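You operate a simulated robot arm through the tools that you are given. There is no shell and no other tool. Be economical: measure what you need, move in short steps, check, and stop when the job is done.

Carry out the task below with a simulated robot arm. There is one attempt and no reset: what you move stays moved.

JOB
Draw about 60 ml buttermilk into the green cup, about 170 ml into the orange one.
Fine: each stands under the can's tap in turn, tap shut after each; set the first aside on the work table; the second stays under the shut tap; spill nothing.

It is judged by the outcome, as a careful person would: the job done as asked, and still so three seconds after it is handed in. It fails if anything else is knocked over, pushed out of place, dropped, spilled or broken.

ROBOT AND FRAMES
A 7-joint arm with a two-finger parallel gripper, fixed in place. Base frame: the origin is at the foot of the arm, x ahead of it, y to its left, z up; the work surface is at about z = 0.8. Units: m, degrees, N and s.
With the tool pointing down near the work surface it reaches from about 0.3 to 0.7 m from the base axis. Its first joint turns from -66.0 to 66.0 degrees. Payload 1.57 kg.
Tool frame: the origin (TCP) lies between the finger pads and is the grasp point; the fingertips stand 0.03 m ahead of it; z points along the fingers, y is the line along which they close. Largest opening 0.11 m; finger width 0.024, thickness 0.012; the body of the gripper, 0.048 by 0.112 m, starts 0.078 m behind the TCP.
Orientation is that of the tool frame in the base frame, as a unit quaternion [x, y, z, w]. With the fingers straight down and closing along the base's y, the tool's x points along the base's -x, its y along +y and its z along -z.

CONTROLS
- The arm moves only by the tool send_rows. Its argument "plan" is one flat list of numbers, 6 for each row, row after row: the shift along the tool's x, y, z in m, then the turn, a rotation vector about the tool's x, y, z in degrees. In form: [dx, dy, dz, rx, ry, rz, dx, dy, dz, rx, ry, rz, ...]. A call has 1 to 12 rows; each row shifts and turns the commanded pose from where the row before left it, along the tool's axes as they then stand. "grip" is the gripper command, from -1 (shut) to 1 (fully open), values between in proportion, set as the call begins (left out, the last holds). Rows are played at 5 a second. More than 0.05 m and 8.6 degrees between two rows, or a gripper value outside its range, and nothing of the call is played. Where a pose cannot be reached the arm comes as near as it can. A force on the tool above 40 N (or 10 N above the force at the start of the call, whichever is more), or a blocked arm, ends the call early, and 0.2 s more pass. The fingers move at their own pace (about 0.108 m/s each) and stop on an object; they squeeze with about 41 N. The grip force told is the motor's: it shows also when the fingers shut on nothing. Time passes only in rows, and 0.2 s behind the last, so rows that do not move let the fingers close. It gives the time, the measured TCP pose, the force on the tool (base axes), the opening and the grip force at its end, in the units of the frame above (readings bear some noise).
- Cameras (640 x 400 px; columns grow to the right, rows downward): "scene" is fixed at [0.16, -0.3844, 1.4106]; the picture's right is [0.83, -0.56, 0.00], its down [-0.28, -0.41, -0.87] and it looks along [0.48, 0.72, -0.50] (base axes); focal length 316 px, centre (320, 200). "wrist" rides on the gripper at [-0.036, 0, -0.08] in the tool frame; the picture's right is [0.00, -1.00, 0.00], its down [0.97, 0.00, -0.24] and it looks along [0.24, 0.00, 0.97] (tool axes); focal length 218 px, centre (320, 200).
- capture(camera): a new picture of that camera. No time passes.
- measure_at(camera, pixels): there is no depth. For up to 12 entries [column, row, z] of the newest picture of that camera ("zoom" is the newest enlarged one), the place [x, y] in the base frame at which the ray of that pixel passes the height z, good to about 0.002 m. No time passes.
- close_up(camera, box): a new picture of the part [left, top, right, bottom] of that camera's present view, enlarged. No time passes.
- finish_job(): hands the job in; it is judged then, once.

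Work in short steps. Measure before you move; look again where a grasp or a placing could have gone wrong, and mend it. You have 80 turns and 34 pictures in all, those below and enlarged ones among them. Open the gripper and draw the arm clear of the work before you hand the job in, unless the task says otherwise; then end with one line.

The tools are called after "Request:" as a command line: name --argument value ..., lists and objects as JSON in quotes. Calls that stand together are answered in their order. send_rows: Moves the arm, as the interface text tells. Its arguments: {"type":"object","properties":{"plan":{"type":"array"},"grip":{"type":"number"}},"required":["plan"]} The other tools are called the same way: capture (camera) takes a picture; measure_at (camera, pixels) gives the place at which the rays of pixels pass given heights; close_up (camera, box) takes an enlarged picture of a part of a camera's view; finish_job () hands the job in.

At the start:

```text
t: 0.0
ee_pos: [0.3571, 0.0264, 1.2041]
tcp_rot: [0.0, 1.0, -0.001, 0.0]
contact_force: [-0.4, -0.1, -0.6]
width: 0.1103
grip_force: 0.1
```

scene: 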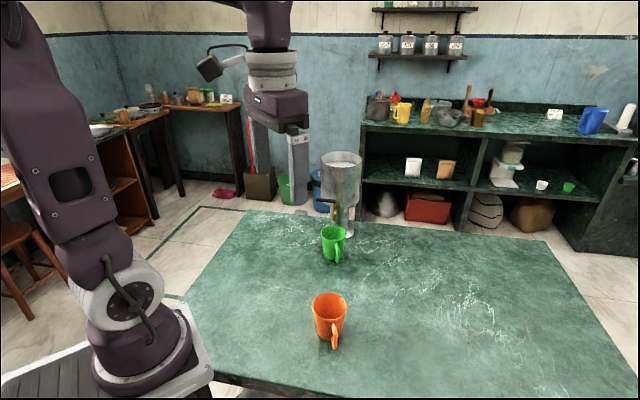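
wrist: 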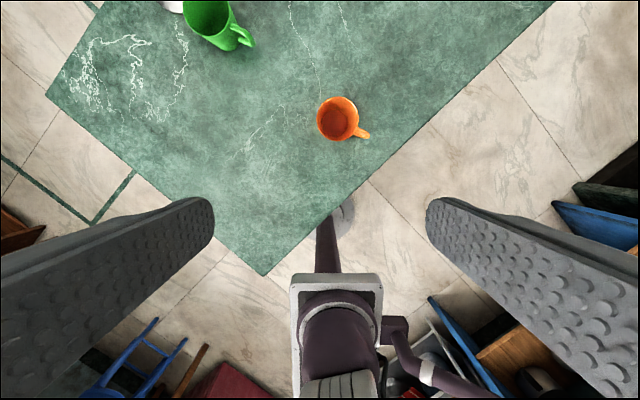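

The scene shows the can with its tap near (345,190), the green cup at (333,242), and the orange cup at (330,315). I'll enlarge the can and the cups.

Request:
close_up --camera "scene" --box '[290, 140, 390, 270]'

Request:
close_up --camera "scene" --box '[270, 220, 390, 360]'

```text
3.08 times, centred on (340, 205) of scene
```

zoom: 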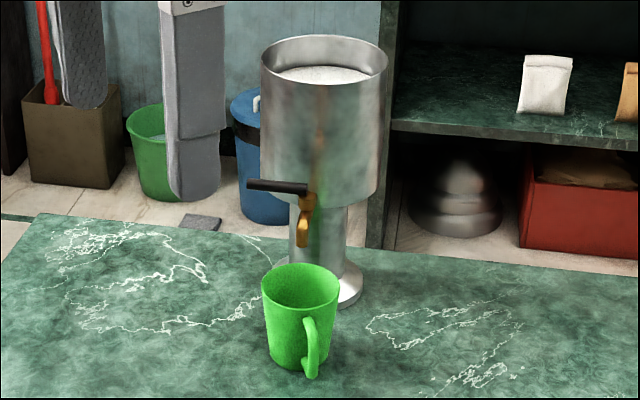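

```text
2.86 times, centred on (330, 290) of scene
```

zoom: 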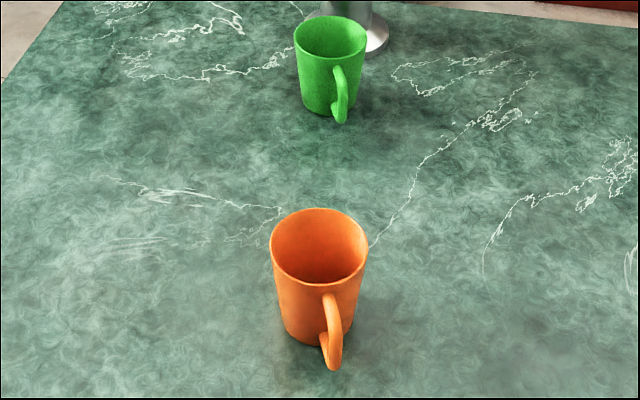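

The tap has a dark lever pointing left at about (317,200)–(335,202), with the spout tip at (334,220). I'll measure these, the can foot and the cups at plausible heights.

Request:
measure_at --camera "scene" --pixels '[[353.6, 232.6, 0.81], [346.5, 239, 0.8], [334.2, 220.3, 0.93], [334.2, 220.3, 0.96], [317.3, 199.8, 1.0], [335, 201.8, 1.0], [333.5, 258.6, 0.8], [333.8, 232.6, 0.89], [329.7, 305.7, 0.89], [329.3, 335.5, 0.8], [321, 162, 1.2], [362, 162, 1.2]]'

Request:
measure_at --camera "wrist" --pixels '[[338, 119, 0.89], [338, 119, 0.8], [366, 134, 0.85], [318, 119, 0.89], [358, 119, 0.89], [338, 97, 0.89], [338, 140, 0.89], [205, 15, 0.89], [230, 22, 0.89], [250, 42, 0.85], [170, 5, 0.81], [190, 35, 0.82]]'

```text
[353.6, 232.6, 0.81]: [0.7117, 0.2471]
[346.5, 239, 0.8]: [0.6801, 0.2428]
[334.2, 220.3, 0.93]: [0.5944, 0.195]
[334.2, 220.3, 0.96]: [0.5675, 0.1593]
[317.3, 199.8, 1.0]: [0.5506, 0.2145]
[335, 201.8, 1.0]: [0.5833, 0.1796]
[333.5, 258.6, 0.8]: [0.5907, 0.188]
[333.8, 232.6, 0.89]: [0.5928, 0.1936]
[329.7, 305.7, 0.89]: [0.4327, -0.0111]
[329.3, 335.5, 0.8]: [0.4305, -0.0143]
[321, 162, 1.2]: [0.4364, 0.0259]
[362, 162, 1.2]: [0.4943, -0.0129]
```

```text
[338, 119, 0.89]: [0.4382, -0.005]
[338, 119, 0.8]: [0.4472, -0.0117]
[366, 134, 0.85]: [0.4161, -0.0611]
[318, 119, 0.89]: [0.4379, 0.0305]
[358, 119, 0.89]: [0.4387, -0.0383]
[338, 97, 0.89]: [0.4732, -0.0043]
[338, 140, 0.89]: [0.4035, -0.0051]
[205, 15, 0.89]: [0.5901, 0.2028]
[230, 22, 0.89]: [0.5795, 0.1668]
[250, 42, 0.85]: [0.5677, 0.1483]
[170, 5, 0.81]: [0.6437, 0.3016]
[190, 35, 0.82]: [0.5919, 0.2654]
```

The orange cup is at about (0.432,-0.012) and the green at about (0.591,0.190). The tap's height is ambiguous from one view, so I'll move the wrist camera over for a second view, staying high.

Request:
send_rows --plan '[-0.04, 0.01, 0, 0, 0, 0, -0.04, 0.01, 0, 0, 0, 0, -0.04, 0, 0, 0, 0, 0, -0.03, 0, 0, 0, 0, 0, 0, 0, 0, 0, 0, 0]' --grip 1

Request:
capture --camera "wrist"

```text
t: 1.2
ee_pos: [0.5081, 0.0469, 1.2044]
tcp_rot: [0.0, 1.0, 0.0, 0.0]
contact_force: [0.6, 0.1, -1.0]
width: 0.1099
grip_force: 0.0
```

```text
29 pictures are left
```

wrist: 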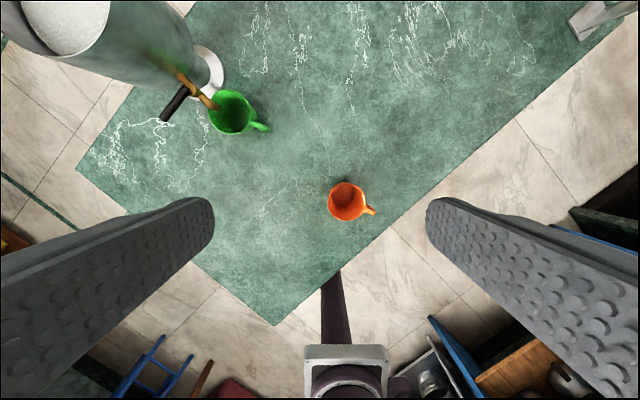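

The tap lever is seen at (175,103), the spout at (205,100), near the green cup. I'll enlarge it.

Request:
close_up --camera "wrist" --box '[130, 40, 290, 140]'

Request:
close_up --camera "scene" --box '[300, 185, 364, 245]'

```text
4.00 times, centred on (210, 90) of wrist
```

zoom: 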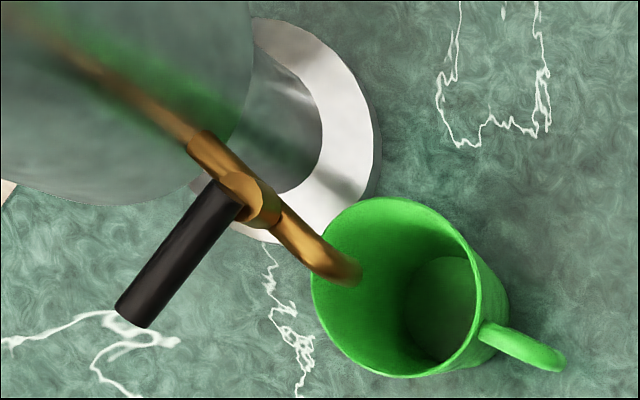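

```text
6.67 times, centred on (332, 215) of scene
```

zoom: 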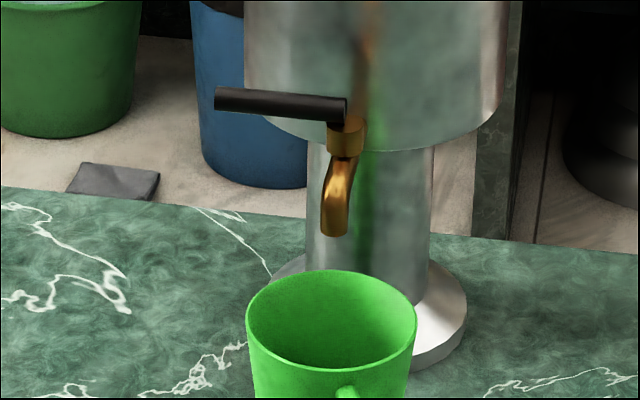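

Now I'll triangulate the lever tip, lever pivot, spout tip and foot from both views.

Request:
measure_at --camera "wrist" --pixels '[[163.5, 119.5, 0.95], [163.5, 119.5, 1.0], [163.5, 119.5, 1.05], [195.5, 90, 0.95], [195.5, 90, 1.0], [195.5, 90, 1.05], [217.5, 108, 0.9], [217.5, 108, 0.95], [217.5, 108, 1.0], [237, 80, 0.81], [223, 85, 0.81], [204, 45, 0.81]]'

Request:
measure_at --camera "scene" --pixels '[[316.4, 199.7, 0.95], [316.4, 199.7, 1.0], [316.4, 199.7, 1.05], [335.9, 200.75, 0.95], [335.9, 200.75, 1.0], [335.9, 200.75, 1.05], [334.1, 220, 0.9], [334.1, 220, 0.95], [354, 228, 0.81], [348, 238, 0.81], [325, 225, 0.81]]'

```text
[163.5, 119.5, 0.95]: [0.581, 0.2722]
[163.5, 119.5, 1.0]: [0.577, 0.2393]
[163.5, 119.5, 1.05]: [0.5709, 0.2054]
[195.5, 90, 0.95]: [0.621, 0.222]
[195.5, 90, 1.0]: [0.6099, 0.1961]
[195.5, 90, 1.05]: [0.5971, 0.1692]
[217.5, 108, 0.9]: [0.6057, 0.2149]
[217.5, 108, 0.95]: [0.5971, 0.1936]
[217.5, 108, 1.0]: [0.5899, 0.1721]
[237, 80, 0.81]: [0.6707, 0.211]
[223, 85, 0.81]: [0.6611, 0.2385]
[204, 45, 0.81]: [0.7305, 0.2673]
```

```text
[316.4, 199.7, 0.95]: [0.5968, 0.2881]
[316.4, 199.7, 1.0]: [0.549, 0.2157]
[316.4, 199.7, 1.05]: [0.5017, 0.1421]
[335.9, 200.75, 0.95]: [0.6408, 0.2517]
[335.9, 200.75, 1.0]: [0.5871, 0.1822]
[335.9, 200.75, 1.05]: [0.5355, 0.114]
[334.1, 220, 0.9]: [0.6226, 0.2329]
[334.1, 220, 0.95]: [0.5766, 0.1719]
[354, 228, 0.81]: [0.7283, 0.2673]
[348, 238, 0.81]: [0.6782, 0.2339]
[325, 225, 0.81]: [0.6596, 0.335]
```

From the two views: lever tip ≈ (0.579,0.260,0.97), pivot ≈ (0.615,0.208,0.975), spout outlet ≈ (0.601,0.204,0.923), can axis ≈ (0.68,0.28) with its rim at z ≈ 1.06. I'll turn the tool so its x runs along the lever, narrow the fingers, go to a high staging pose tilted away from the can, and look.

Request:
send_rows --plan '[0, 0, 0, 0, 0, 8, 0, 0, 0, 0, 0, 8, 0, 0, 0, 0, 0, 8, 0, 0, 0, 0, 0, 8, 0, 0, 0, 0, 0, 8, 0, 0, 0, 0, 0, 8, 0, 0, 0, 0, 0, 7, 0, 0, 0, 0, 0, 0]' --grip -0.4

Request:
send_rows --plan '[0.028, 0.03, 0.018, 0, 0, 0, 0.028, 0.03, 0.018, 0, 0, 0, 0.028, 0.03, 0.018, 0, 0, 0, 0.028, 0.03, 0.018, 0, 0, 0, 0, 0, 0, -7, 0, 0, 0, 0, 0, -7, 0, 0, 0, 0, 0, -7, 0, 0, 0, 0, 0, 0, 0, 0]'

Request:
capture --camera "wrist"

Request:
capture --camera "scene"

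```text
t: 3.0
ee_pos: [0.5085, 0.0474, 1.2049]
tcp_rot: [0.463, 0.887, 0.0, 0.0]
contact_force: [0.0, 1.0, -1.0]
width: 0.0329
grip_force: 0.0
```

```text
t: 4.8
ee_pos: [0.5428, 0.2064, 1.1329]
tcp_rot: [0.454, 0.872, 0.162, 0.085]
contact_force: [0.3, -1.2, 0.1]
width: 0.0328
grip_force: 0.1
```

```text
26 pictures are left
```

wrist: 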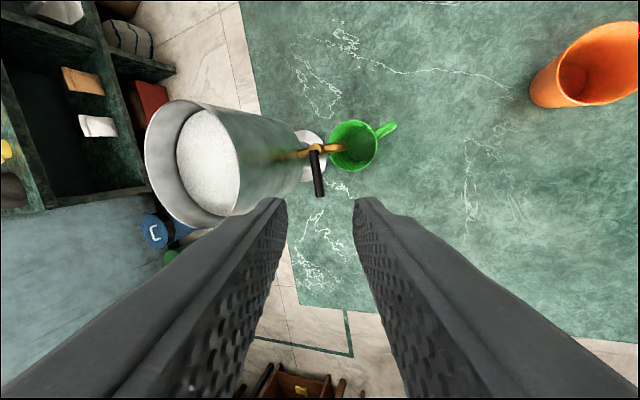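

```text
25 pictures are left
```

scene: 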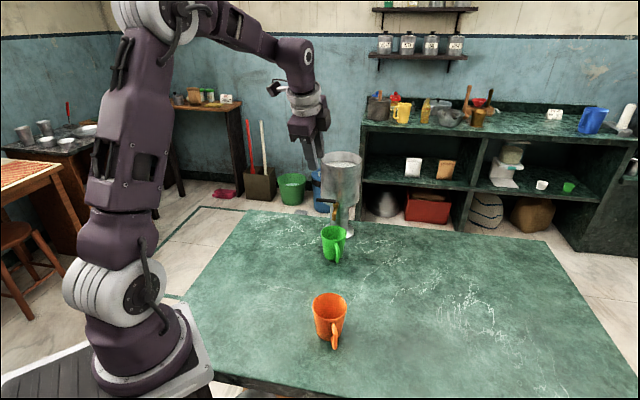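

The lever (318,150→320,195) is well aligned between the fingers. I'll enlarge it to refine the geometry.

Request:
close_up --camera "wrist" --box '[260, 100, 420, 200]'

Request:
measure_at --camera "wrist" --pixels '[[320, 193, 0.97], [314, 150, 0.97], [340, 147, 0.92], [340, 147, 0.93], [353, 146, 0.89], [365, 152, 0.8], [305, 150, 0.81], [326, 165, 0.81]]'

```text
4.00 times, centred on (340, 150) of wrist
```

zoom: 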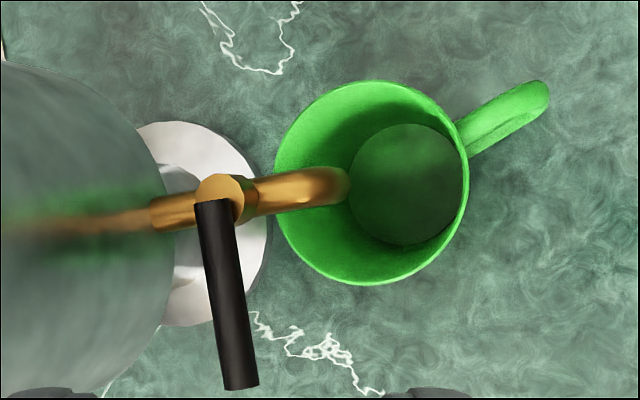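

```text
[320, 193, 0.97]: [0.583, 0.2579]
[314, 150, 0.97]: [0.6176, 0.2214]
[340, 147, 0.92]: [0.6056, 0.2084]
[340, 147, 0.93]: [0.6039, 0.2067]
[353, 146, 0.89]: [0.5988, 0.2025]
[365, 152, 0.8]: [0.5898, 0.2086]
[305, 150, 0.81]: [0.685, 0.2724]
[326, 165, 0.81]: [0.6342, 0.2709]
```

I'll take exact rays from this enlarged view for the rim, cup bottom, pivot, spout tip and can.

Request:
measure_at --camera "zoom" --pixels '[[370, 182, 0.88], [370, 182, 0.9], [407, 184, 0.805], [220, 190, 0.97], [220, 190, 0.98], [241, 383, 0.97], [241, 383, 0.98], [340, 185, 0.92], [272, 182, 0.89], [470, 182, 0.89], [350, 184, 0.805], [464, 184, 0.805]]'

Request:
measure_at --camera "scene" --pixels '[[334, 232.5, 0.87], [334, 232.5, 0.88], [334, 232.5, 0.9], [334, 232.5, 0.91], [334.1, 220, 0.92], [322.5, 232.5, 0.89], [346, 232.5, 0.89]]'

```text
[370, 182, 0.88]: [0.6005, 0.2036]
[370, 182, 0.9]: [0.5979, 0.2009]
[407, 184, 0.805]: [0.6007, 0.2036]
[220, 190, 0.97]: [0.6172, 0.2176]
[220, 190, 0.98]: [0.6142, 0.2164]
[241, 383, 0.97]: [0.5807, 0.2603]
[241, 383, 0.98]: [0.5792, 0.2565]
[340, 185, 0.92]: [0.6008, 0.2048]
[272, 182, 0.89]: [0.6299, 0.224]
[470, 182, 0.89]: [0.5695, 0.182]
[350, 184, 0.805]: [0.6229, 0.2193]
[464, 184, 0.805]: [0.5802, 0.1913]
```

```text
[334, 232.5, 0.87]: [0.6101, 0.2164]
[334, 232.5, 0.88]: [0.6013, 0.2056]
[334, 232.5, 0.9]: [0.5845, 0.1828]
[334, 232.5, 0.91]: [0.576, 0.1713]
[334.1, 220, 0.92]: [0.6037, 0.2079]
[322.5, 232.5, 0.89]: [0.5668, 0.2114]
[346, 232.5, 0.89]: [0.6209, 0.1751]
```

The green cup's rim centre (0.6005,0.204,0.881) is already directly under the spout outlet (0.601,0.205), so it can stay. The lever turns about a vertical stem, so I'll narrow the fingers and descend along the tool axis to just above it, then check.

Request:
send_rows --plan '[0.014, -0.001, 0, 0, 0, 0, 0, 0, 0.035, 0, 0, 0, 0, 0, 0.04, 0, 0, 0, 0, 0, 0.03, 0, 0, 0, 0, 0, 0, 0, 0, 0]' --grip -0.55

Request:
capture --camera "wrist"

Request:
close_up --camera "scene" --box '[280, 140, 376, 240]'

```text
t: 6.0
ee_pos: [0.5641, 0.2388, 1.0334]
tcp_rot: [0.454, 0.872, 0.162, 0.084]
contact_force: [0.1, -0.4, 0.6]
width: 0.0246
grip_force: 0.1
```

```text
23 pictures are left
```

wrist: 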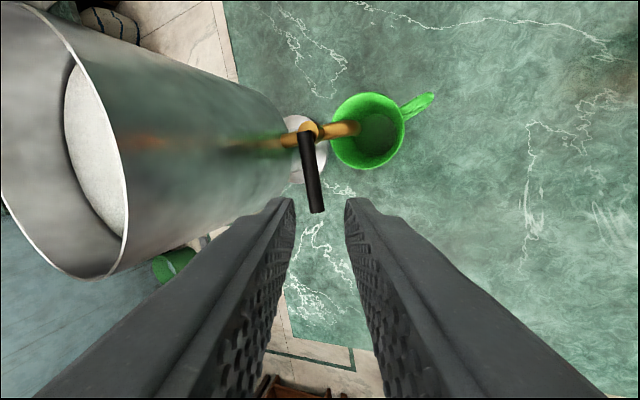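

```text
4.00 times, centred on (328, 190) of scene
```

zoom: 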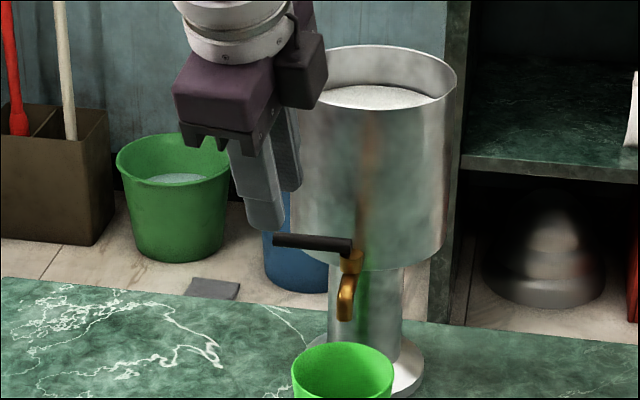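

The lever tip sits at (317,210) and the finger gap is centred at about 320, so the lever lies between the fingers with roughly 5 mm either side. I'll descend 48 mm along the tool so they straddle it.

Request:
send_rows --plan '[0, 0.0015, 0.015, 0, 0, 0, 0, 0, 0.015, 0, 0, 0, 0, 0, 0.01, 0, 0, 0, 0, 0, 0.008, 0, 0, 0]'

Request:
capture --camera "wrist"

Request:
close_up --camera "scene" --box '[280, 170, 376, 230]'

```text
t: 7.0
ee_pos: [0.5794, 0.2498, 0.9892]
tcp_rot: [0.455, 0.872, 0.161, 0.084]
contact_force: [0.5, 0.3, 0.2]
width: 0.0248
grip_force: 0.0
```

```text
21 pictures are left
```

wrist: 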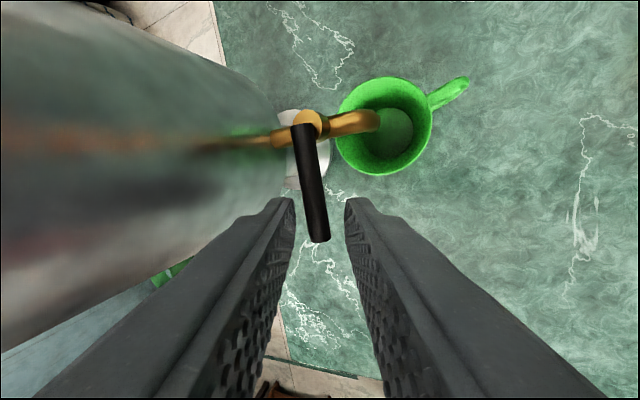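

```text
6.67 times, centred on (328, 200) of scene
```

zoom: 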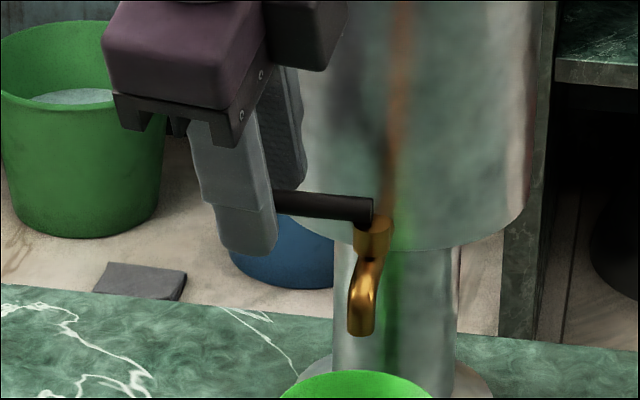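

The fingers straddle the lever and the view into the cup is clear. I'll swing the lever outward about its stem (0.616,0.217) by 18° and look.

Request:
send_rows --plan '[-0.0014, -0.0046, -0.0018, 0, 2.15, -5.6, -0.0014, -0.0046, -0.0018, 0, 2.15, -5.6, -0.0014, -0.0046, -0.0018, 0, 2.15, -5.6]'

Request:
capture --camera "wrist"

```text
t: 7.8
ee_pos: [0.5699, 0.2358, 0.9899]
tcp_rot: [0.311, 0.933, 0.173, 0.058]
contact_force: [-0.1, -0.5, 0.1]
width: 0.0248
grip_force: 0.1
```

```text
19 pictures are left
```

wrist: 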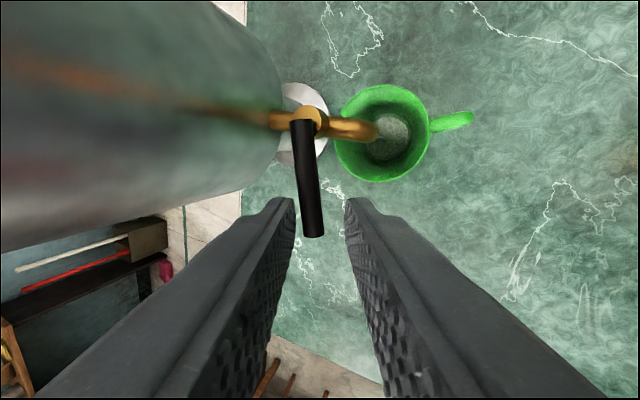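

The lever has turned with the fingers and whitish liquid appears at the cup bottom (388,140). I'll hold briefly and look closer to gauge the flow.

Request:
send_rows --plan '[0, 0, 0, 0, 0, 0, 0, 0, 0, 0, 0, 0, 0, 0, 0, 0, 0, 0]'

Request:
close_up --camera "wrist" --box '[300, 70, 460, 190]'

```text
t: 8.6
ee_pos: [0.5718, 0.2359, 0.9896]
tcp_rot: [0.312, 0.933, 0.173, 0.058]
contact_force: [0.8, -0.3, 0.5]
width: 0.0248
grip_force: 0.1
```

```text
3.33 times, centred on (380, 130) of wrist
```

zoom: 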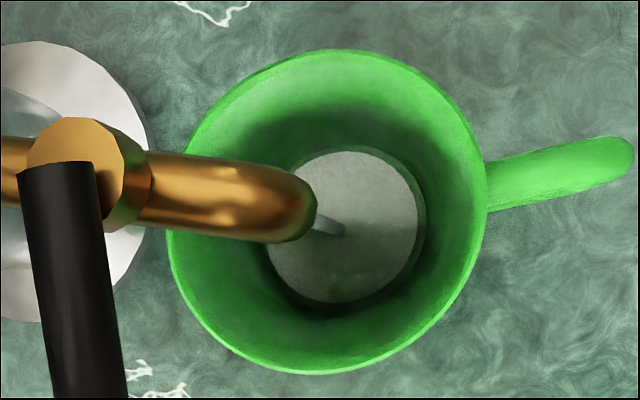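

A thin stream is falling centrally into the cup and the surface is a disc about 150 px wide. I'll measure the disc and rim widths for level calibration, and hold a further second.

Request:
measure_at --camera "zoom" --pixels '[[267, 228, 0.805], [426, 228, 0.805], [267, 228, 0.82], [426, 228, 0.82], [267, 228, 0.83], [426, 228, 0.83], [168, 215, 0.881], [487, 205, 0.881], [326, 212, 0.881], [345, 226, 0.805]]'

Request:
send_rows --plan '[0, 0, 0, 0, 0, 0, 0, 0, 0, 0, 0, 0, 0, 0, 0, 0, 0, 0, 0, 0, 0, 0, 0, 0, 0, 0, 0, 0, 0, 0, 0, 0, 0, 0, 0, 0]'

Request:
close_up --camera "wrist" --box '[300, 70, 460, 190]'

```text
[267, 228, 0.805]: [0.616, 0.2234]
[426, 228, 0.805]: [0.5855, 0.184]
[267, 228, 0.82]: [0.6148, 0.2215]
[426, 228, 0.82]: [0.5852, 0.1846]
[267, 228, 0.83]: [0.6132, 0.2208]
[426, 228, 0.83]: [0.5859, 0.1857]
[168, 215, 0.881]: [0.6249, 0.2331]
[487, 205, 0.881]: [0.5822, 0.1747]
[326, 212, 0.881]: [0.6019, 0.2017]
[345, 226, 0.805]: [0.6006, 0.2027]
```

```text
t: 10.0
ee_pos: [0.5704, 0.2386, 0.9897]
tcp_rot: [0.312, 0.932, 0.173, 0.058]
contact_force: [0.3, -1.5, -0.7]
width: 0.0248
grip_force: 0.1
```

```text
3.33 times, centred on (380, 130) of wrist
```

zoom: 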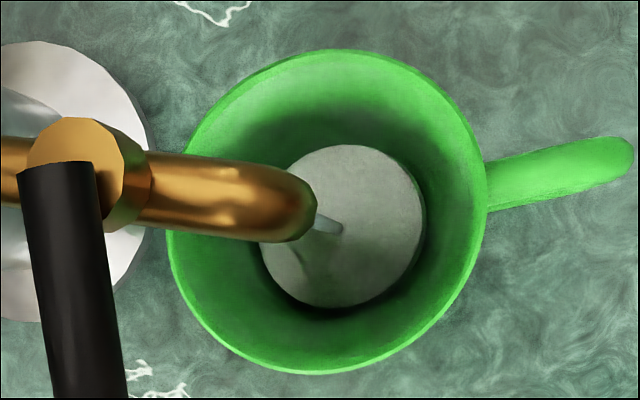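

The disc grew from about 152 to 167 px in 1.4 s, so the flow is gentle, around 7–14 ml/s. I'll hold another 1.8 s and look.

Request:
send_rows --plan '[0, 0, 0, 0, 0, 0, 0, 0, 0, 0, 0, 0, 0, 0, 0, 0, 0, 0, 0, 0, 0, 0, 0, 0, 0, 0, 0, 0, 0, 0, 0, 0, 0, 0, 0, 0, 0, 0, 0, 0, 0, 0, 0, 0, 0, 0, 0, 0]'

Request:
close_up --camera "wrist" --box '[300, 70, 460, 190]'

```text
t: 11.8
ee_pos: [0.5713, 0.2366, 0.9897]
tcp_rot: [0.313, 0.932, 0.172, 0.058]
contact_force: [-0.8, 0.4, 0.4]
width: 0.0247
grip_force: 0.0
```

```text
3.33 times, centred on (380, 130) of wrist
```

zoom: 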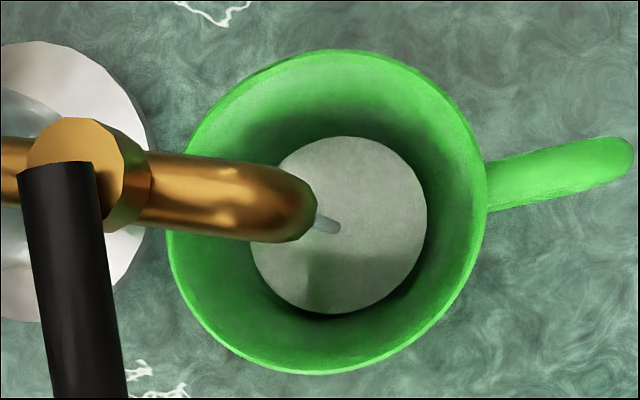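

The disc is now 178 px. The trend of about 5 mm/s in level is roughly 10 ml/s, which puts the cup near 42 ml. I'll hold 1.0 s more, then grip the lever and swing it back shut.

Request:
send_rows --plan '[0, 0, 0, 0, 0, 0, 0, 0, 0, 0, 0, 0, 0, 0, 0, 0, 0, 0, 0, 0, 0, 0, 0, 0]'

Request:
send_rows --plan '[0.0009, 0.0047, 0.0018, 0, -2.15, 5.6, 0.0009, 0.0047, 0.0018, 0, -2.15, 5.6, 0.0009, 0.0047, 0.0018, 0, -2.15, 5.6, 0.0003, 0.0016, 0.0006, 0, -0.7, 1.85]' --grip -0.9

Request:
close_up --camera "wrist" --box '[270, 70, 470, 250]'

```text
t: 12.8
ee_pos: [0.5707, 0.2369, 0.9901]
tcp_rot: [0.312, 0.933, 0.173, 0.058]
contact_force: [0.9, 0.8, 0.5]
width: 0.0248
grip_force: 0.1
```

```text
t: 13.8
ee_pos: [0.5793, 0.2535, 0.9899]
tcp_rot: [0.469, 0.864, 0.161, 0.086]
contact_force: [-8.7, 10.5, 8.0]
width: 0.0139
grip_force: 30.9
```

```text
2.22 times, centred on (370, 160) of wrist
```

zoom: 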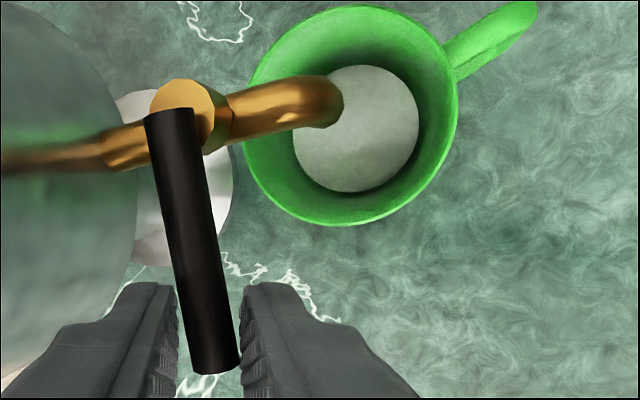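

The stream has stopped and the lever is back at its stop; the disc is about 189 px equivalent, or roughly 58 ml. I'll release gently, back out along the tool axis, and check that the tap is shut.

Request:
send_rows --plan '[-0.0003, -0.002, -0.0006, 0, 0, 0, 0, 0, -0.015, 0, 0, 0, 0, 0, -0.03, 0, 0, 0, 0, 0, -0.03, 0, 0, 0, 0, 0, -0.04, 0, 0, 0, 0, 0, 0, 0, 0, 0]' --grip -0.6

Request:
close_up --camera "wrist" --box '[260, 80, 420, 200]'

Request:
close_up --camera "scene" --box '[290, 190, 380, 270]'

```text
t: 15.2
ee_pos: [0.5424, 0.2273, 1.0967]
tcp_rot: [0.47, 0.864, 0.16, 0.087]
contact_force: [-0.1, 0.4, -0.7]
width: 0.0219
grip_force: 0.1
```

```text
3.33 times, centred on (340, 140) of wrist
```

zoom: 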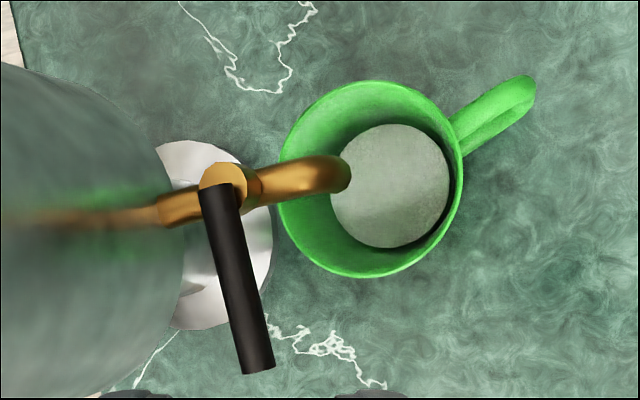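

```text
5.00 times, centred on (335, 230) of scene
```

zoom: 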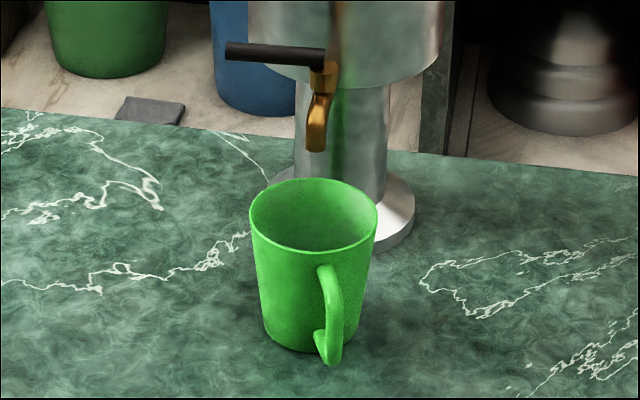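

The tap is shut with no stream at the spout (316,150 in the zoom). To take the green cup by its body with its handle between the fingers (handle azimuth ≈ 241°), I'll retreat, level the tool, turn it about 115° and pitch it forward.

Request:
send_rows --plan '[0, 0, -0.025, 7, 0, 0, 0, 0, -0.025, 7, 0, 0, 0, 0, -0.02, 7, 0, 0, 0, 0, 0, 0, 0, -8.3, 0, 0, 0, 0, 0, -8.3, 0, 0, 0, 0, 0, -8.3, 0, 0, 0, 0, 0, -8.3, 0, 0, 0, 0, 0, -8.3, 0, 0, 0, 0, 0, -8.3, 0, 0, 0, 0, 0, -8.3, 0, 0, 0, 0, 0, -8.3, 0, 0, 0, 0, 0, -8.3]'

Request:
send_rows --plan '[0.02, 0, 0, 0, 0, -8.3, 0.03, 0, 0, 0, 0, -8.3, 0.03, 0, 0, 0, 0, -8.3, 0.03, 0, 0, 0, 0, -8.3, 0.03, 0, 0, 0, 0, -7, 0, 0, 0, 0, -8, 0, 0, 0, 0, 0, -8, 0, 0, 0, 0, 0, -8, 0, 0, 0, 0, 0, -8, 0, 0, 0, 0, 0, -8, 0, 0, 0, 0, 0, -8, 0, 0, 0, 0, 0, -7, 0]' --grip 1

Request:
capture --camera "wrist"

```text
t: 17.8
ee_pos: [0.5298, 0.2179, 1.1653]
tcp_rot: [-0.156, 0.988, 0.001, 0.001]
contact_force: [-0.4, -0.7, -0.3]
width: 0.022
grip_force: 0.0
```

```text
t: 20.4
ee_pos: [0.4185, 0.1371, 1.1651]
tcp_rot: [-0.429, 0.776, 0.224, 0.405]
contact_force: [-0.2, 0.5, 0.0]
width: 0.1099
grip_force: 0.1
```

```text
12 pictures are left
```

wrist: 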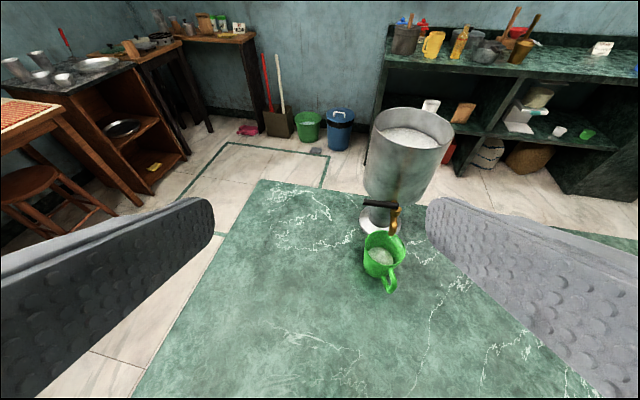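

The tool axes are as designed, and the cup with its milk disc shows at (381,258). I'll move to about 0.19 m back along the approach line from the cup and take an enlarged oblique view to check the level.

Request:
send_rows --plan '[0.0344, -0.0238, 0.0236, 0, 0, 0, 0.0344, -0.0238, 0.0236, 0, 0, 0, 0.0344, -0.0238, 0.0236, 0, 0, 0, 0.0344, -0.0238, 0.0236, 0, 0, 0, 0.0344, -0.0238, 0.0236, 0, 0, 0, 0, 0, 0, 0, 0, 0]'

Request:
close_up --camera "wrist" --box '[240, 100, 400, 220]'

```text
t: 21.8
ee_pos: [0.5185, 0.0746, 0.9554]
tcp_rot: [-0.429, 0.776, 0.223, 0.404]
contact_force: [-0.2, -0.8, -0.8]
width: 0.1099
grip_force: 0.0
```

```text
3.33 times, centred on (320, 160) of wrist
```

zoom: 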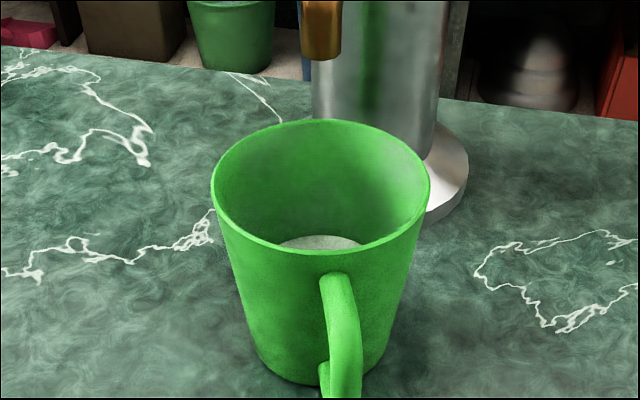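

The far edge of the milk shows at (320,236) and the far rim at (320,122); I'll get rays for these, for the cup's bottom edge, and across the walls.

Request:
measure_at --camera "zoom" --pixels '[[320, 236, 0.82], [320, 236, 0.83], [320, 236, 0.84], [320, 120, 0.88], [320, 256, 0.88], [211, 185, 0.881], [430, 185, 0.881], [250, 345, 0.81], [392, 345, 0.81], [300, 386, 0.8], [322, 60, 0.923]]'

```text
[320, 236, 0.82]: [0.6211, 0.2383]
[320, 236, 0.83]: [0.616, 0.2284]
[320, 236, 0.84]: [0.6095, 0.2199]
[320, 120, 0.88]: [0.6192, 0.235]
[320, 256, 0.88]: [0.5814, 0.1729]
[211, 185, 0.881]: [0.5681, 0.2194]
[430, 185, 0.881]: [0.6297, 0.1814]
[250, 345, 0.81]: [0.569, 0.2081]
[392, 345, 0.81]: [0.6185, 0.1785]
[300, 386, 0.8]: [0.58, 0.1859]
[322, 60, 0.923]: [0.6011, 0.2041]
```

The milk surface is at z ≈ 0.831, about 59 ml, so the green cup is right. I'll now advance 0.187 m along the tool axis with the fingers open, then close on the cup body.

Request:
send_rows --plan '[0, 0, 0.04, 0, 0, 0, 0, 0, 0.04, 0, 0, 0, 0, 0, 0.04, 0, 0, 0, 0, 0, 0.03, 0, 0, 0, 0, 0, 0.02, 0, 0, 0, 0, 0, 0.017, 0, 0, 0, 0, 0, 0, 0, 0, 0]'

Request:
send_rows --plan '[0, 0, 0, 0, 0, 0, 0, 0, 0, 0, 0, 0, 0, 0, 0, 0, 0, 0]' --grip -0.2

Request:
capture --camera "scene"

```text
t: 23.4
ee_pos: [0.5987, 0.2034, 0.8477]
tcp_rot: [-0.429, 0.777, 0.223, 0.404]
contact_force: [-0.7, 0.1, 0.6]
width: 0.1098
grip_force: 0.1
```

```text
t: 24.2
ee_pos: [0.5988, 0.2031, 0.8482]
tcp_rot: [-0.429, 0.776, 0.224, 0.404]
contact_force: [-0.6, 0.0, -0.2]
width: 0.0706
grip_force: 41.0
```

```text
10 pictures are left
```

scene: 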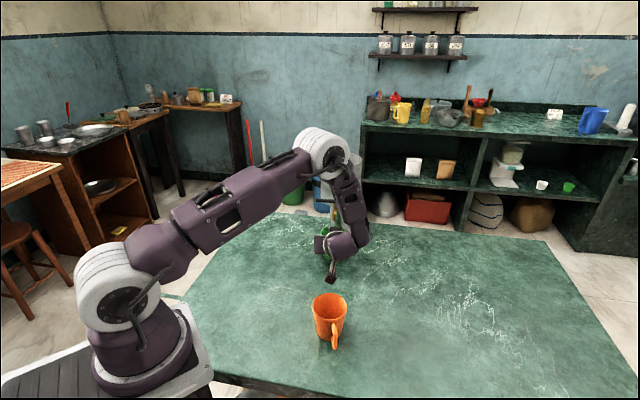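

The grip is firm at 0.0706 m and 41 N. I'll lift 10 mm, back out 66 mm from under the spout, raise 60 mm, and carry the cup level to about (0.60,-0.04), which is clear of the orange cup.

Request:
send_rows --plan '[-0.0041, 0, -0.0029, 0, 0, 0, -0.0041, 0, -0.0029, 0, 0, 0, 0.0063, 0, -0.009, 0, 0, 0, 0.0125, 0, -0.018, 0, 0, 0, 0.0125, 0, -0.018, 0, 0, 0, 0.0063, 0, -0.009, 0, 0, 0, -0.0082, 0, -0.0057, 0, 0, 0, -0.0164, 0, -0.0114, 0, 0, 0, -0.0164, 0, -0.0114, 0, 0, 0, -0.0082, 0, -0.0057, 0, 0, 0, 0, 0, 0, 0, 0, 0]'

Request:
send_rows --plan '[0.007, -0.011, -0.0104, 0, 0, 0, 0.012, -0.02, -0.0175, 0, 0, 0, 0.0145, -0.0245, -0.021, 0, 0, 0, 0.0145, -0.0245, -0.021, 0, 0, 0, 0.0145, -0.0245, -0.021, 0, 0, 0, 0.011, -0.0165, -0.015, 0, 0, 0, 0.006, -0.009, -0.0084, 0, 0, 0, 0, 0, 0, 0, 0, 0]'

Request:
capture --camera "scene"

```text
t: 26.6
ee_pos: [0.5639, 0.1479, 0.9186]
tcp_rot: [-0.429, 0.776, 0.224, 0.404]
contact_force: [0.0, -0.2, -1.0]
width: 0.0673
grip_force: 41.1
```

```text
t: 28.4
ee_pos: [0.6003, -0.0387, 0.9193]
tcp_rot: [-0.429, 0.776, 0.223, 0.404]
contact_force: [0.6, 0.1, -0.5]
width: 0.0668
grip_force: 40.9
```

```text
9 pictures are left
```

scene: 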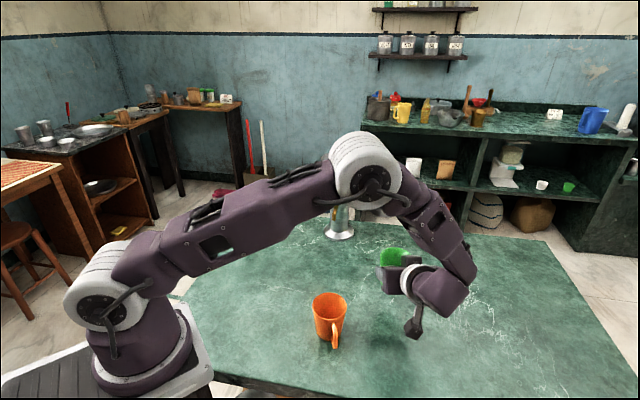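

The carry went fine, but the width crept from 0.0706 to 0.0668, so I want to see how the cup sits in the fingers before lowering.

Request:
capture --camera "wrist"

```text
8 pictures are left
```

wrist: 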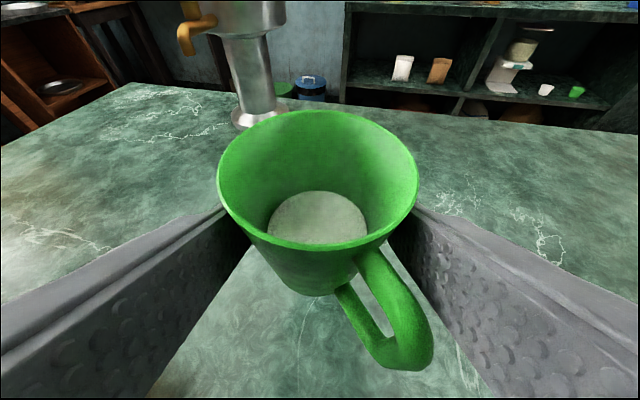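

The cup is upright (rim ellipse aspect matches a level rim), only swivelled a little. I'll lower 50 mm, then feel for the table in small steps.

Request:
send_rows --plan '[0.0103, 0, 0.0072, 0, 0, 0, 0.0103, 0, 0.0072, 0, 0, 0, 0.0103, 0, 0.0072, 0, 0, 0, 0.0103, 0, 0.0072, 0, 0, 0, 0, 0, 0, 0, 0, 0]'

Request:
send_rows --plan '[0.0041, 0, 0.0029, 0, 0, 0, 0.0041, 0, 0.0029, 0, 0, 0]'

Request:
send_rows --plan '[0.0025, 0, 0.0017, 0, 0, 0, 0, 0, 0, 0, 0, 0]'

```text
t: 29.6
ee_pos: [0.5987, -0.0398, 0.8691]
tcp_rot: [-0.429, 0.777, 0.223, 0.403]
contact_force: [0.3, -0.7, -1.2]
width: 0.0672
grip_force: 41.5
```

```text
t: 30.2
ee_pos: [0.6002, -0.0404, 0.8604]
tcp_rot: [-0.429, 0.776, 0.224, 0.405]
contact_force: [-0.1, 0.0, -0.5]
width: 0.0669
grip_force: 41.0
```

```text
t: 30.8
ee_pos: [0.6011, -0.038, 0.8575]
tcp_rot: [-0.431, 0.775, 0.225, 0.405]
contact_force: [-2.6, 0.1, 19.4]
width: 0.0666
grip_force: 41.2
```

Contact at TCP z ≈ 0.858 (19 N up), so the cup is on the table. I'll relieve 1 mm, open, and back straight out.

Request:
send_rows --plan '[-0.0012, 0, -0.0009, 0, 0, 0]'

Request:
send_rows --plan '[0, 0, 0, 0, 0, 0, 0, 0, 0, 0, 0, 0, 0, 0, 0, 0, 0, 0]' --grip 1

Request:
send_rows --plan '[0, 0, -0.02, 0, 0, 0, 0, 0, -0.04, 0, 0, 0, 0, 0, -0.04, 0, 0, 0, 0, 0, -0.04, 0, 0, 0, 0, 0, -0.04, 0, 0, 0, 0, 0, -0.03, 0, 0, 0, 0, 0, 0, 0, 0, 0]'

Request:
capture --camera "wrist"

```text
t: 31.2
ee_pos: [0.5989, -0.0389, 0.8566]
tcp_rot: [-0.429, 0.776, 0.223, 0.404]
contact_force: [2.1, 3.2, 8.2]
width: 0.0664
grip_force: 41.2
```

```text
t: 32.0
ee_pos: [0.6008, -0.04, 0.8581]
tcp_rot: [-0.43, 0.776, 0.224, 0.404]
contact_force: [0.3, -0.5, -0.3]
width: 0.1102
grip_force: 0.1
```

```text
t: 33.6
ee_pos: [0.5073, -0.1854, 0.9777]
tcp_rot: [-0.429, 0.777, 0.223, 0.403]
contact_force: [-0.6, -0.4, -0.5]
width: 0.1098
grip_force: 0.0
```

```text
7 pictures are left
```

wrist: 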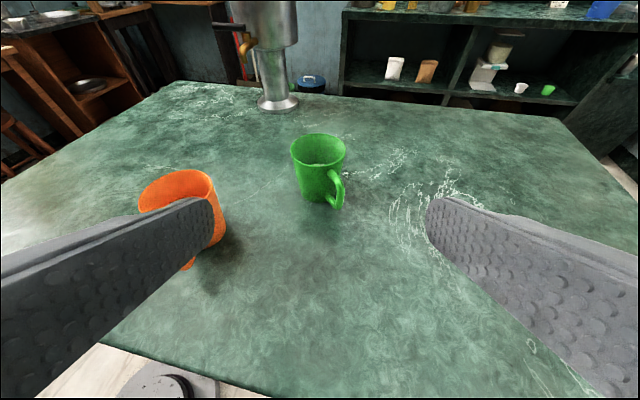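

The green cup stands upright and clear at (320,170), and the orange cup has the same size with its handle at ≈250°, so the same tool orientation suits it. I'll move to its pre-grasp line and look.

Request:
send_rows --plan '[0.0101, 0.0384, -0.0061, 0, 0, 0, 0.0101, 0.0384, -0.0061, 0, 0, 0, 0.0101, 0.0384, -0.0061, 0, 0, 0, 0.0101, 0.0384, -0.0061, 0, 0, 0, 0, 0, 0, 0, 0, 0]'

Request:
capture --camera "wrist"

```text
t: 34.8
ee_pos: [0.3561, -0.1396, 0.9592]
tcp_rot: [-0.43, 0.776, 0.224, 0.404]
contact_force: [0.8, 0.5, -0.6]
width: 0.1098
grip_force: 0.1
```

```text
6 pictures are left
```

wrist: 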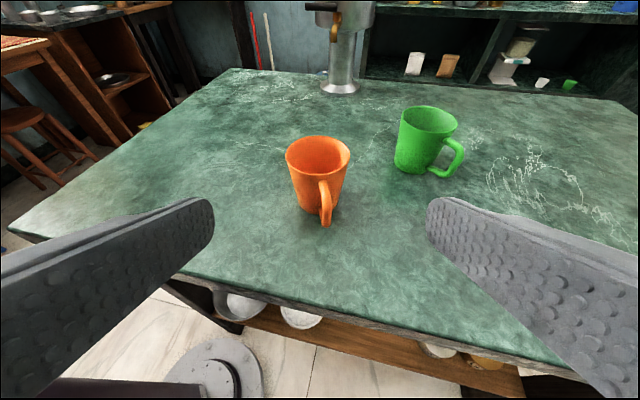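

I'll measure the orange rim (left 285, right 350, far row 137, near row 175), its base, and the green cup for reference.

Request:
measure_at --camera "wrist" --pixels '[[285, 154, 0.881], [350, 154, 0.881], [318, 136, 0.881], [318, 174, 0.881], [315, 214, 0.8], [325, 226, 0.8], [325, 184, 0.87], [430, 107, 0.881], [430, 131, 0.881]]'

```text
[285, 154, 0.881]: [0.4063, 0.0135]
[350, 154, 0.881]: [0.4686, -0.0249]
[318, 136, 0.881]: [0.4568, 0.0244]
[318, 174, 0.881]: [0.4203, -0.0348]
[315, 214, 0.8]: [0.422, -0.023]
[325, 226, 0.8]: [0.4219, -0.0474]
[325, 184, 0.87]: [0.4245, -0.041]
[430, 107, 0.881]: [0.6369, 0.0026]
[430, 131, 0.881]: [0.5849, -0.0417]
```

The orange cup is centred at (0.438,-0.0055) with a 0.073 m rim. I'll advance 0.197 m along the tool and close on it.

Request:
send_rows --plan '[-0.002, 0.002, 0.035, 0, 0, 0, 0, 0, 0.04, 0, 0, 0, 0, 0, 0.04, 0, 0, 0, 0, 0, 0.035, 0, 0, 0, 0, 0, 0.025, 0, 0, 0, 0, 0, 0.022, 0, 0, 0, 0, 0, 0, 0, 0, 0]'

Request:
send_rows --plan '[0, 0, 0, 0, 0, 0, 0, 0, 0, 0, 0, 0, 0, 0, 0, 0, 0, 0, 0, 0, 0, 0, 0, 0]' --grip -0.2

```text
t: 36.4
ee_pos: [0.4406, -0.0023, 0.8459]
tcp_rot: [-0.429, 0.776, 0.223, 0.404]
contact_force: [-0.5, -0.2, -0.1]
width: 0.1102
grip_force: 0.1
```

```text
t: 37.4
ee_pos: [0.4397, -0.0027, 0.8471]
tcp_rot: [-0.429, 0.777, 0.223, 0.404]
contact_force: [0.6, 0.4, 1.0]
width: 0.0705
grip_force: 40.4
```

The grip holds (0.0705 m, 40 N). I'll lift 30 mm, carry the empty cup level to about 80 mm short of the spout, and check how it sits.

Request:
send_rows --plan '[-0.0082, 0, -0.0057, 0, 0, 0, -0.0164, 0, -0.0115, 0, 0, 0, -0.0103, -0.0026, 0.0146, 0, 0, 0, -0.0203, -0.0051, 0.0292, 0, 0, 0, -0.0203, -0.0051, 0.0292, 0, 0, 0, -0.0203, -0.0051, 0.0292, 0, 0, 0, -0.0203, -0.0051, 0.0292, 0, 0, 0, -0.01, -0.0025, 0.0146, 0, 0, 0, 0, 0, 0, 0, 0, 0]'

Request:
capture --camera "wrist"

```text
t: 39.4
ee_pos: [0.556, 0.1362, 0.8763]
tcp_rot: [-0.429, 0.777, 0.223, 0.404]
contact_force: [0.0, 0.7, -0.2]
width: 0.0703
grip_force: 41.5
```

```text
5 pictures are left
```

wrist: 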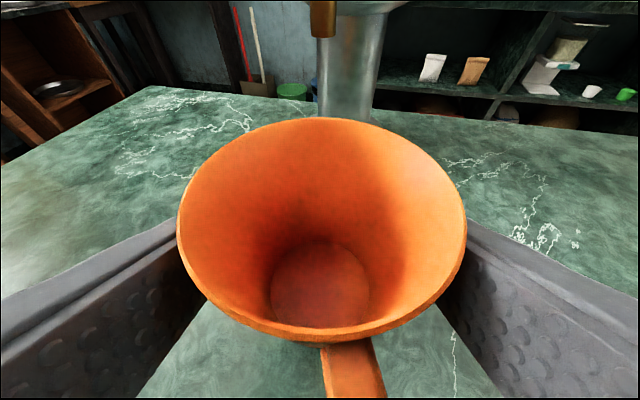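

The cup is level in the grip. I'll measure its rim centre at the expected rim height 0.911 to align it under the spout (0.601,0.2045).

Request:
measure_at --camera "wrist" --pixels '[[178, 222, 0.911], [466, 222, 0.911], [320, 117, 0.911], [315, 341, 0.911], [178, 222, 0.905], [466, 222, 0.905], [320, 117, 0.905], [315, 341, 0.905], [320, 36, 0.922]]'

```text
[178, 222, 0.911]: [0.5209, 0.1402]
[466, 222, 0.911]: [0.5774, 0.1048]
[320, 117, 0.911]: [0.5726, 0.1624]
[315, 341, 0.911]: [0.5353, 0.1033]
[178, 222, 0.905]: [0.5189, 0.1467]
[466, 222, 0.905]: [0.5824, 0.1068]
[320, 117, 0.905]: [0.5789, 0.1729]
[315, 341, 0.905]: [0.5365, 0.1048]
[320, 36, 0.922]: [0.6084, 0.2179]
```

The cup centre coincides with the TCP (0.556,0.136), rim at about 0.908. I'll lower 12 mm, slide forward 82 mm under the spout, then feel down to the table.

Request:
send_rows --plan '[0.0099, 0, 0.0069, 0, 0, 0, -0.0117, -0.0004, 0.0168, 0, 0, 0, -0.0117, -0.0004, 0.0168, 0, 0, 0, -0.0117, -0.0004, 0.0168, 0, 0, 0, -0.0117, -0.0005, 0.0168, 0, 0, 0, 0, 0, 0, 0, 0, 0]'

Request:
send_rows --plan '[0.0041, 0, 0.0029, 0, 0, 0, 0.0033, 0, 0.0023, 0, 0, 0, 0, 0, 0, 0, 0, 0]'

Request:
send_rows --plan '[0.0025, 0, 0.0017, 0, 0, 0, 0, 0, 0, 0, 0, 0]'

```text
t: 40.8
ee_pos: [0.6015, 0.2035, 0.8645]
tcp_rot: [-0.43, 0.776, 0.223, 0.404]
contact_force: [-0.8, -0.2, 0.0]
width: 0.0705
grip_force: 41.3
```

```text
t: 41.6
ee_pos: [0.6006, 0.2038, 0.8563]
tcp_rot: [-0.429, 0.776, 0.223, 0.404]
contact_force: [0.2, 0.1, -0.3]
width: 0.0703
grip_force: 41.4
```

```text
t: 42.2
ee_pos: [0.601, 0.2042, 0.8519]
tcp_rot: [-0.43, 0.776, 0.224, 0.404]
contact_force: [0.1, -0.5, -0.7]
width: 0.0704
grip_force: 40.7
```

No contact yet at z 0.852; I'll continue down in small steps.

Request:
send_rows --plan '[0.0025, 0, 0.0017, 0, 0, 0, 0, 0, 0, 0, 0, 0]'

Request:
send_rows --plan '[0.0012, 0, 0.0009, 0, 0, 0, 0, 0, 0, 0, 0, 0]'

```text
t: 42.8
ee_pos: [0.6005, 0.2047, 0.8487]
tcp_rot: [-0.43, 0.776, 0.224, 0.403]
contact_force: [0.0, 0.1, -0.3]
width: 0.07
grip_force: 41.4
```

```text
t: 43.4
ee_pos: [0.6019, 0.205, 0.8485]
tcp_rot: [-0.429, 0.776, 0.223, 0.404]
contact_force: [-0.4, -0.4, 0.0]
width: 0.0701
grip_force: 41.7
```

Still no contact; the grasp height was 0.847, so it is about a millimetre off. I'll take one more small step.

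Request:
send_rows --plan '[0.0012, 0, 0.0009, 0, 0, 0, 0, 0, 0, 0, 0, 0]'

```text
t: 44.0
ee_pos: [0.602, 0.2051, 0.8478]
tcp_rot: [-0.429, 0.776, 0.223, 0.405]
contact_force: [-2.4, -1.9, 11.9]
width: 0.0702
grip_force: 40.6
```

The cup touches down (12 N up). I'll open and back out along the tool axis 0.19 m.

Request:
send_rows --plan '[0, 0, 0, 0, 0, 0, 0, 0, 0, 0, 0, 0, 0, 0, 0, 0, 0, 0]' --grip 1

Request:
send_rows --plan '[0, 0, -0.02, 0, 0, 0, 0, 0, -0.04, 0, 0, 0, 0, 0, -0.04, 0, 0, 0, 0, 0, -0.04, 0, 0, 0, 0, 0, -0.04, 0, 0, 0, 0, 0, -0.02, 0, 0, 0, 0, 0, 0, 0, 0, 0]'

Request:
capture --camera "wrist"

```text
t: 44.8
ee_pos: [0.6004, 0.2038, 0.8467]
tcp_rot: [-0.43, 0.776, 0.224, 0.404]
contact_force: [-0.1, 0.5, 0.3]
width: 0.11
grip_force: 0.1
```

```text
t: 46.4
ee_pos: [0.5139, 0.0669, 0.9617]
tcp_rot: [-0.43, 0.776, 0.224, 0.404]
contact_force: [0.2, 0.3, 0.9]
width: 0.11
grip_force: 0.1
```

```text
4 pictures are left
```

wrist: 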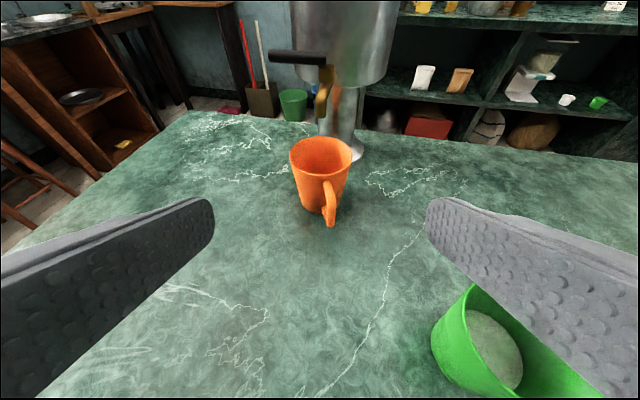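

The orange cup stands under the spout at (320,157); the green cup is close by on the right, so I'll move up first. I'll measure the orange rim and check the green one.

Request:
measure_at --camera "wrist" --pixels '[[289, 156, 0.881], [352, 156, 0.881], [320, 136, 0.881], [320, 174, 0.881], [321, 122, 0.922], [432, 340, 0.881], [515, 395, 0.86], [327, 65, 0.975], [271, 55, 0.975]]'

```text
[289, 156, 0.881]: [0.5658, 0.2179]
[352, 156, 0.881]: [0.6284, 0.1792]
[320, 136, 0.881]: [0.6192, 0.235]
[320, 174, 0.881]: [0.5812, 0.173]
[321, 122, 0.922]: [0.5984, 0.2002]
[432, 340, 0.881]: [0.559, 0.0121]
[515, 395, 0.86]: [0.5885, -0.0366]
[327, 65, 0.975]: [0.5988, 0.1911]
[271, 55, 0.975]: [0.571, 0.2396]
```

The orange cup is centred at (0.600,0.204), right under the spout. I'll raise 0.15 m, un-pitch, then turn back to the lever orientation.

Request:
send_rows --plan '[-0.031, 0, -0.0215, 0, 0, 0, -0.031, 0, -0.0215, 0, 0, 0, -0.031, 0, -0.0215, 0, 0, 0, -0.031, 0, -0.0215, 0, 0, 0, 0, 0, 0, 0, 8, 0, 0, 0, 0, 0, 8, 0, 0, 0, 0, 0, 8, 0, 0, 0, 0, 0, 8, 0, 0, 0, 0, 0, 8, 0, 0, 0, 0, 0, 8, 0, 0, 0, 0, 0, 7, 0]'

Request:
send_rows --plan '[0, 0, 0, 0, 0, 8.3, 0, 0, 0, 0, 0, 8.3, 0, 0, 0, 0, 0, 8.3, 0, 0, 0, 0, 0, 8.3, 0, 0, 0, 0, 0, 8.3, 0, 0, 0, 0, 0, 8.3, 0, 0, 0, 0, 0, 8.3, 0, 0, 0, 0, 0, 8.3, 0, 0, 0, 0, 0, 8.3, 0, 0, 0, 0, 0, 8.3, 0, 0, 0, 0, 0, 8.3, 0, 0, 0, 0, 0, 8.3]' --grip -0.55

Request:
send_rows --plan '[0, 0, 0, 0, 0, 7, 0, 0, 0, 0, 0, 6.3, 0, 0, 0, -7, 0, 0, 0, 0, 0, -7, 0, 0, 0, 0, 0, -7, 0, 0, 0, 0, 0, 0, 0, 0]'

```text
t: 48.8
ee_pos: [0.5148, 0.0661, 1.1127]
tcp_rot: [-0.483, 0.876, 0.0, 0.0]
contact_force: [-0.1, -0.4, 0.5]
width: 0.1099
grip_force: 0.1
```

```text
t: 51.4
ee_pos: [0.5149, 0.0662, 1.112]
tcp_rot: [0.357, 0.934, 0.0, 0.0]
contact_force: [1.0, -0.4, -0.1]
width: 0.0249
grip_force: 0.0
```

```text
t: 52.8
ee_pos: [0.5145, 0.0656, 1.1134]
tcp_rot: [0.454, 0.872, 0.163, 0.084]
contact_force: [0.5, 0.4, -0.7]
width: 0.0247
grip_force: 0.1
```

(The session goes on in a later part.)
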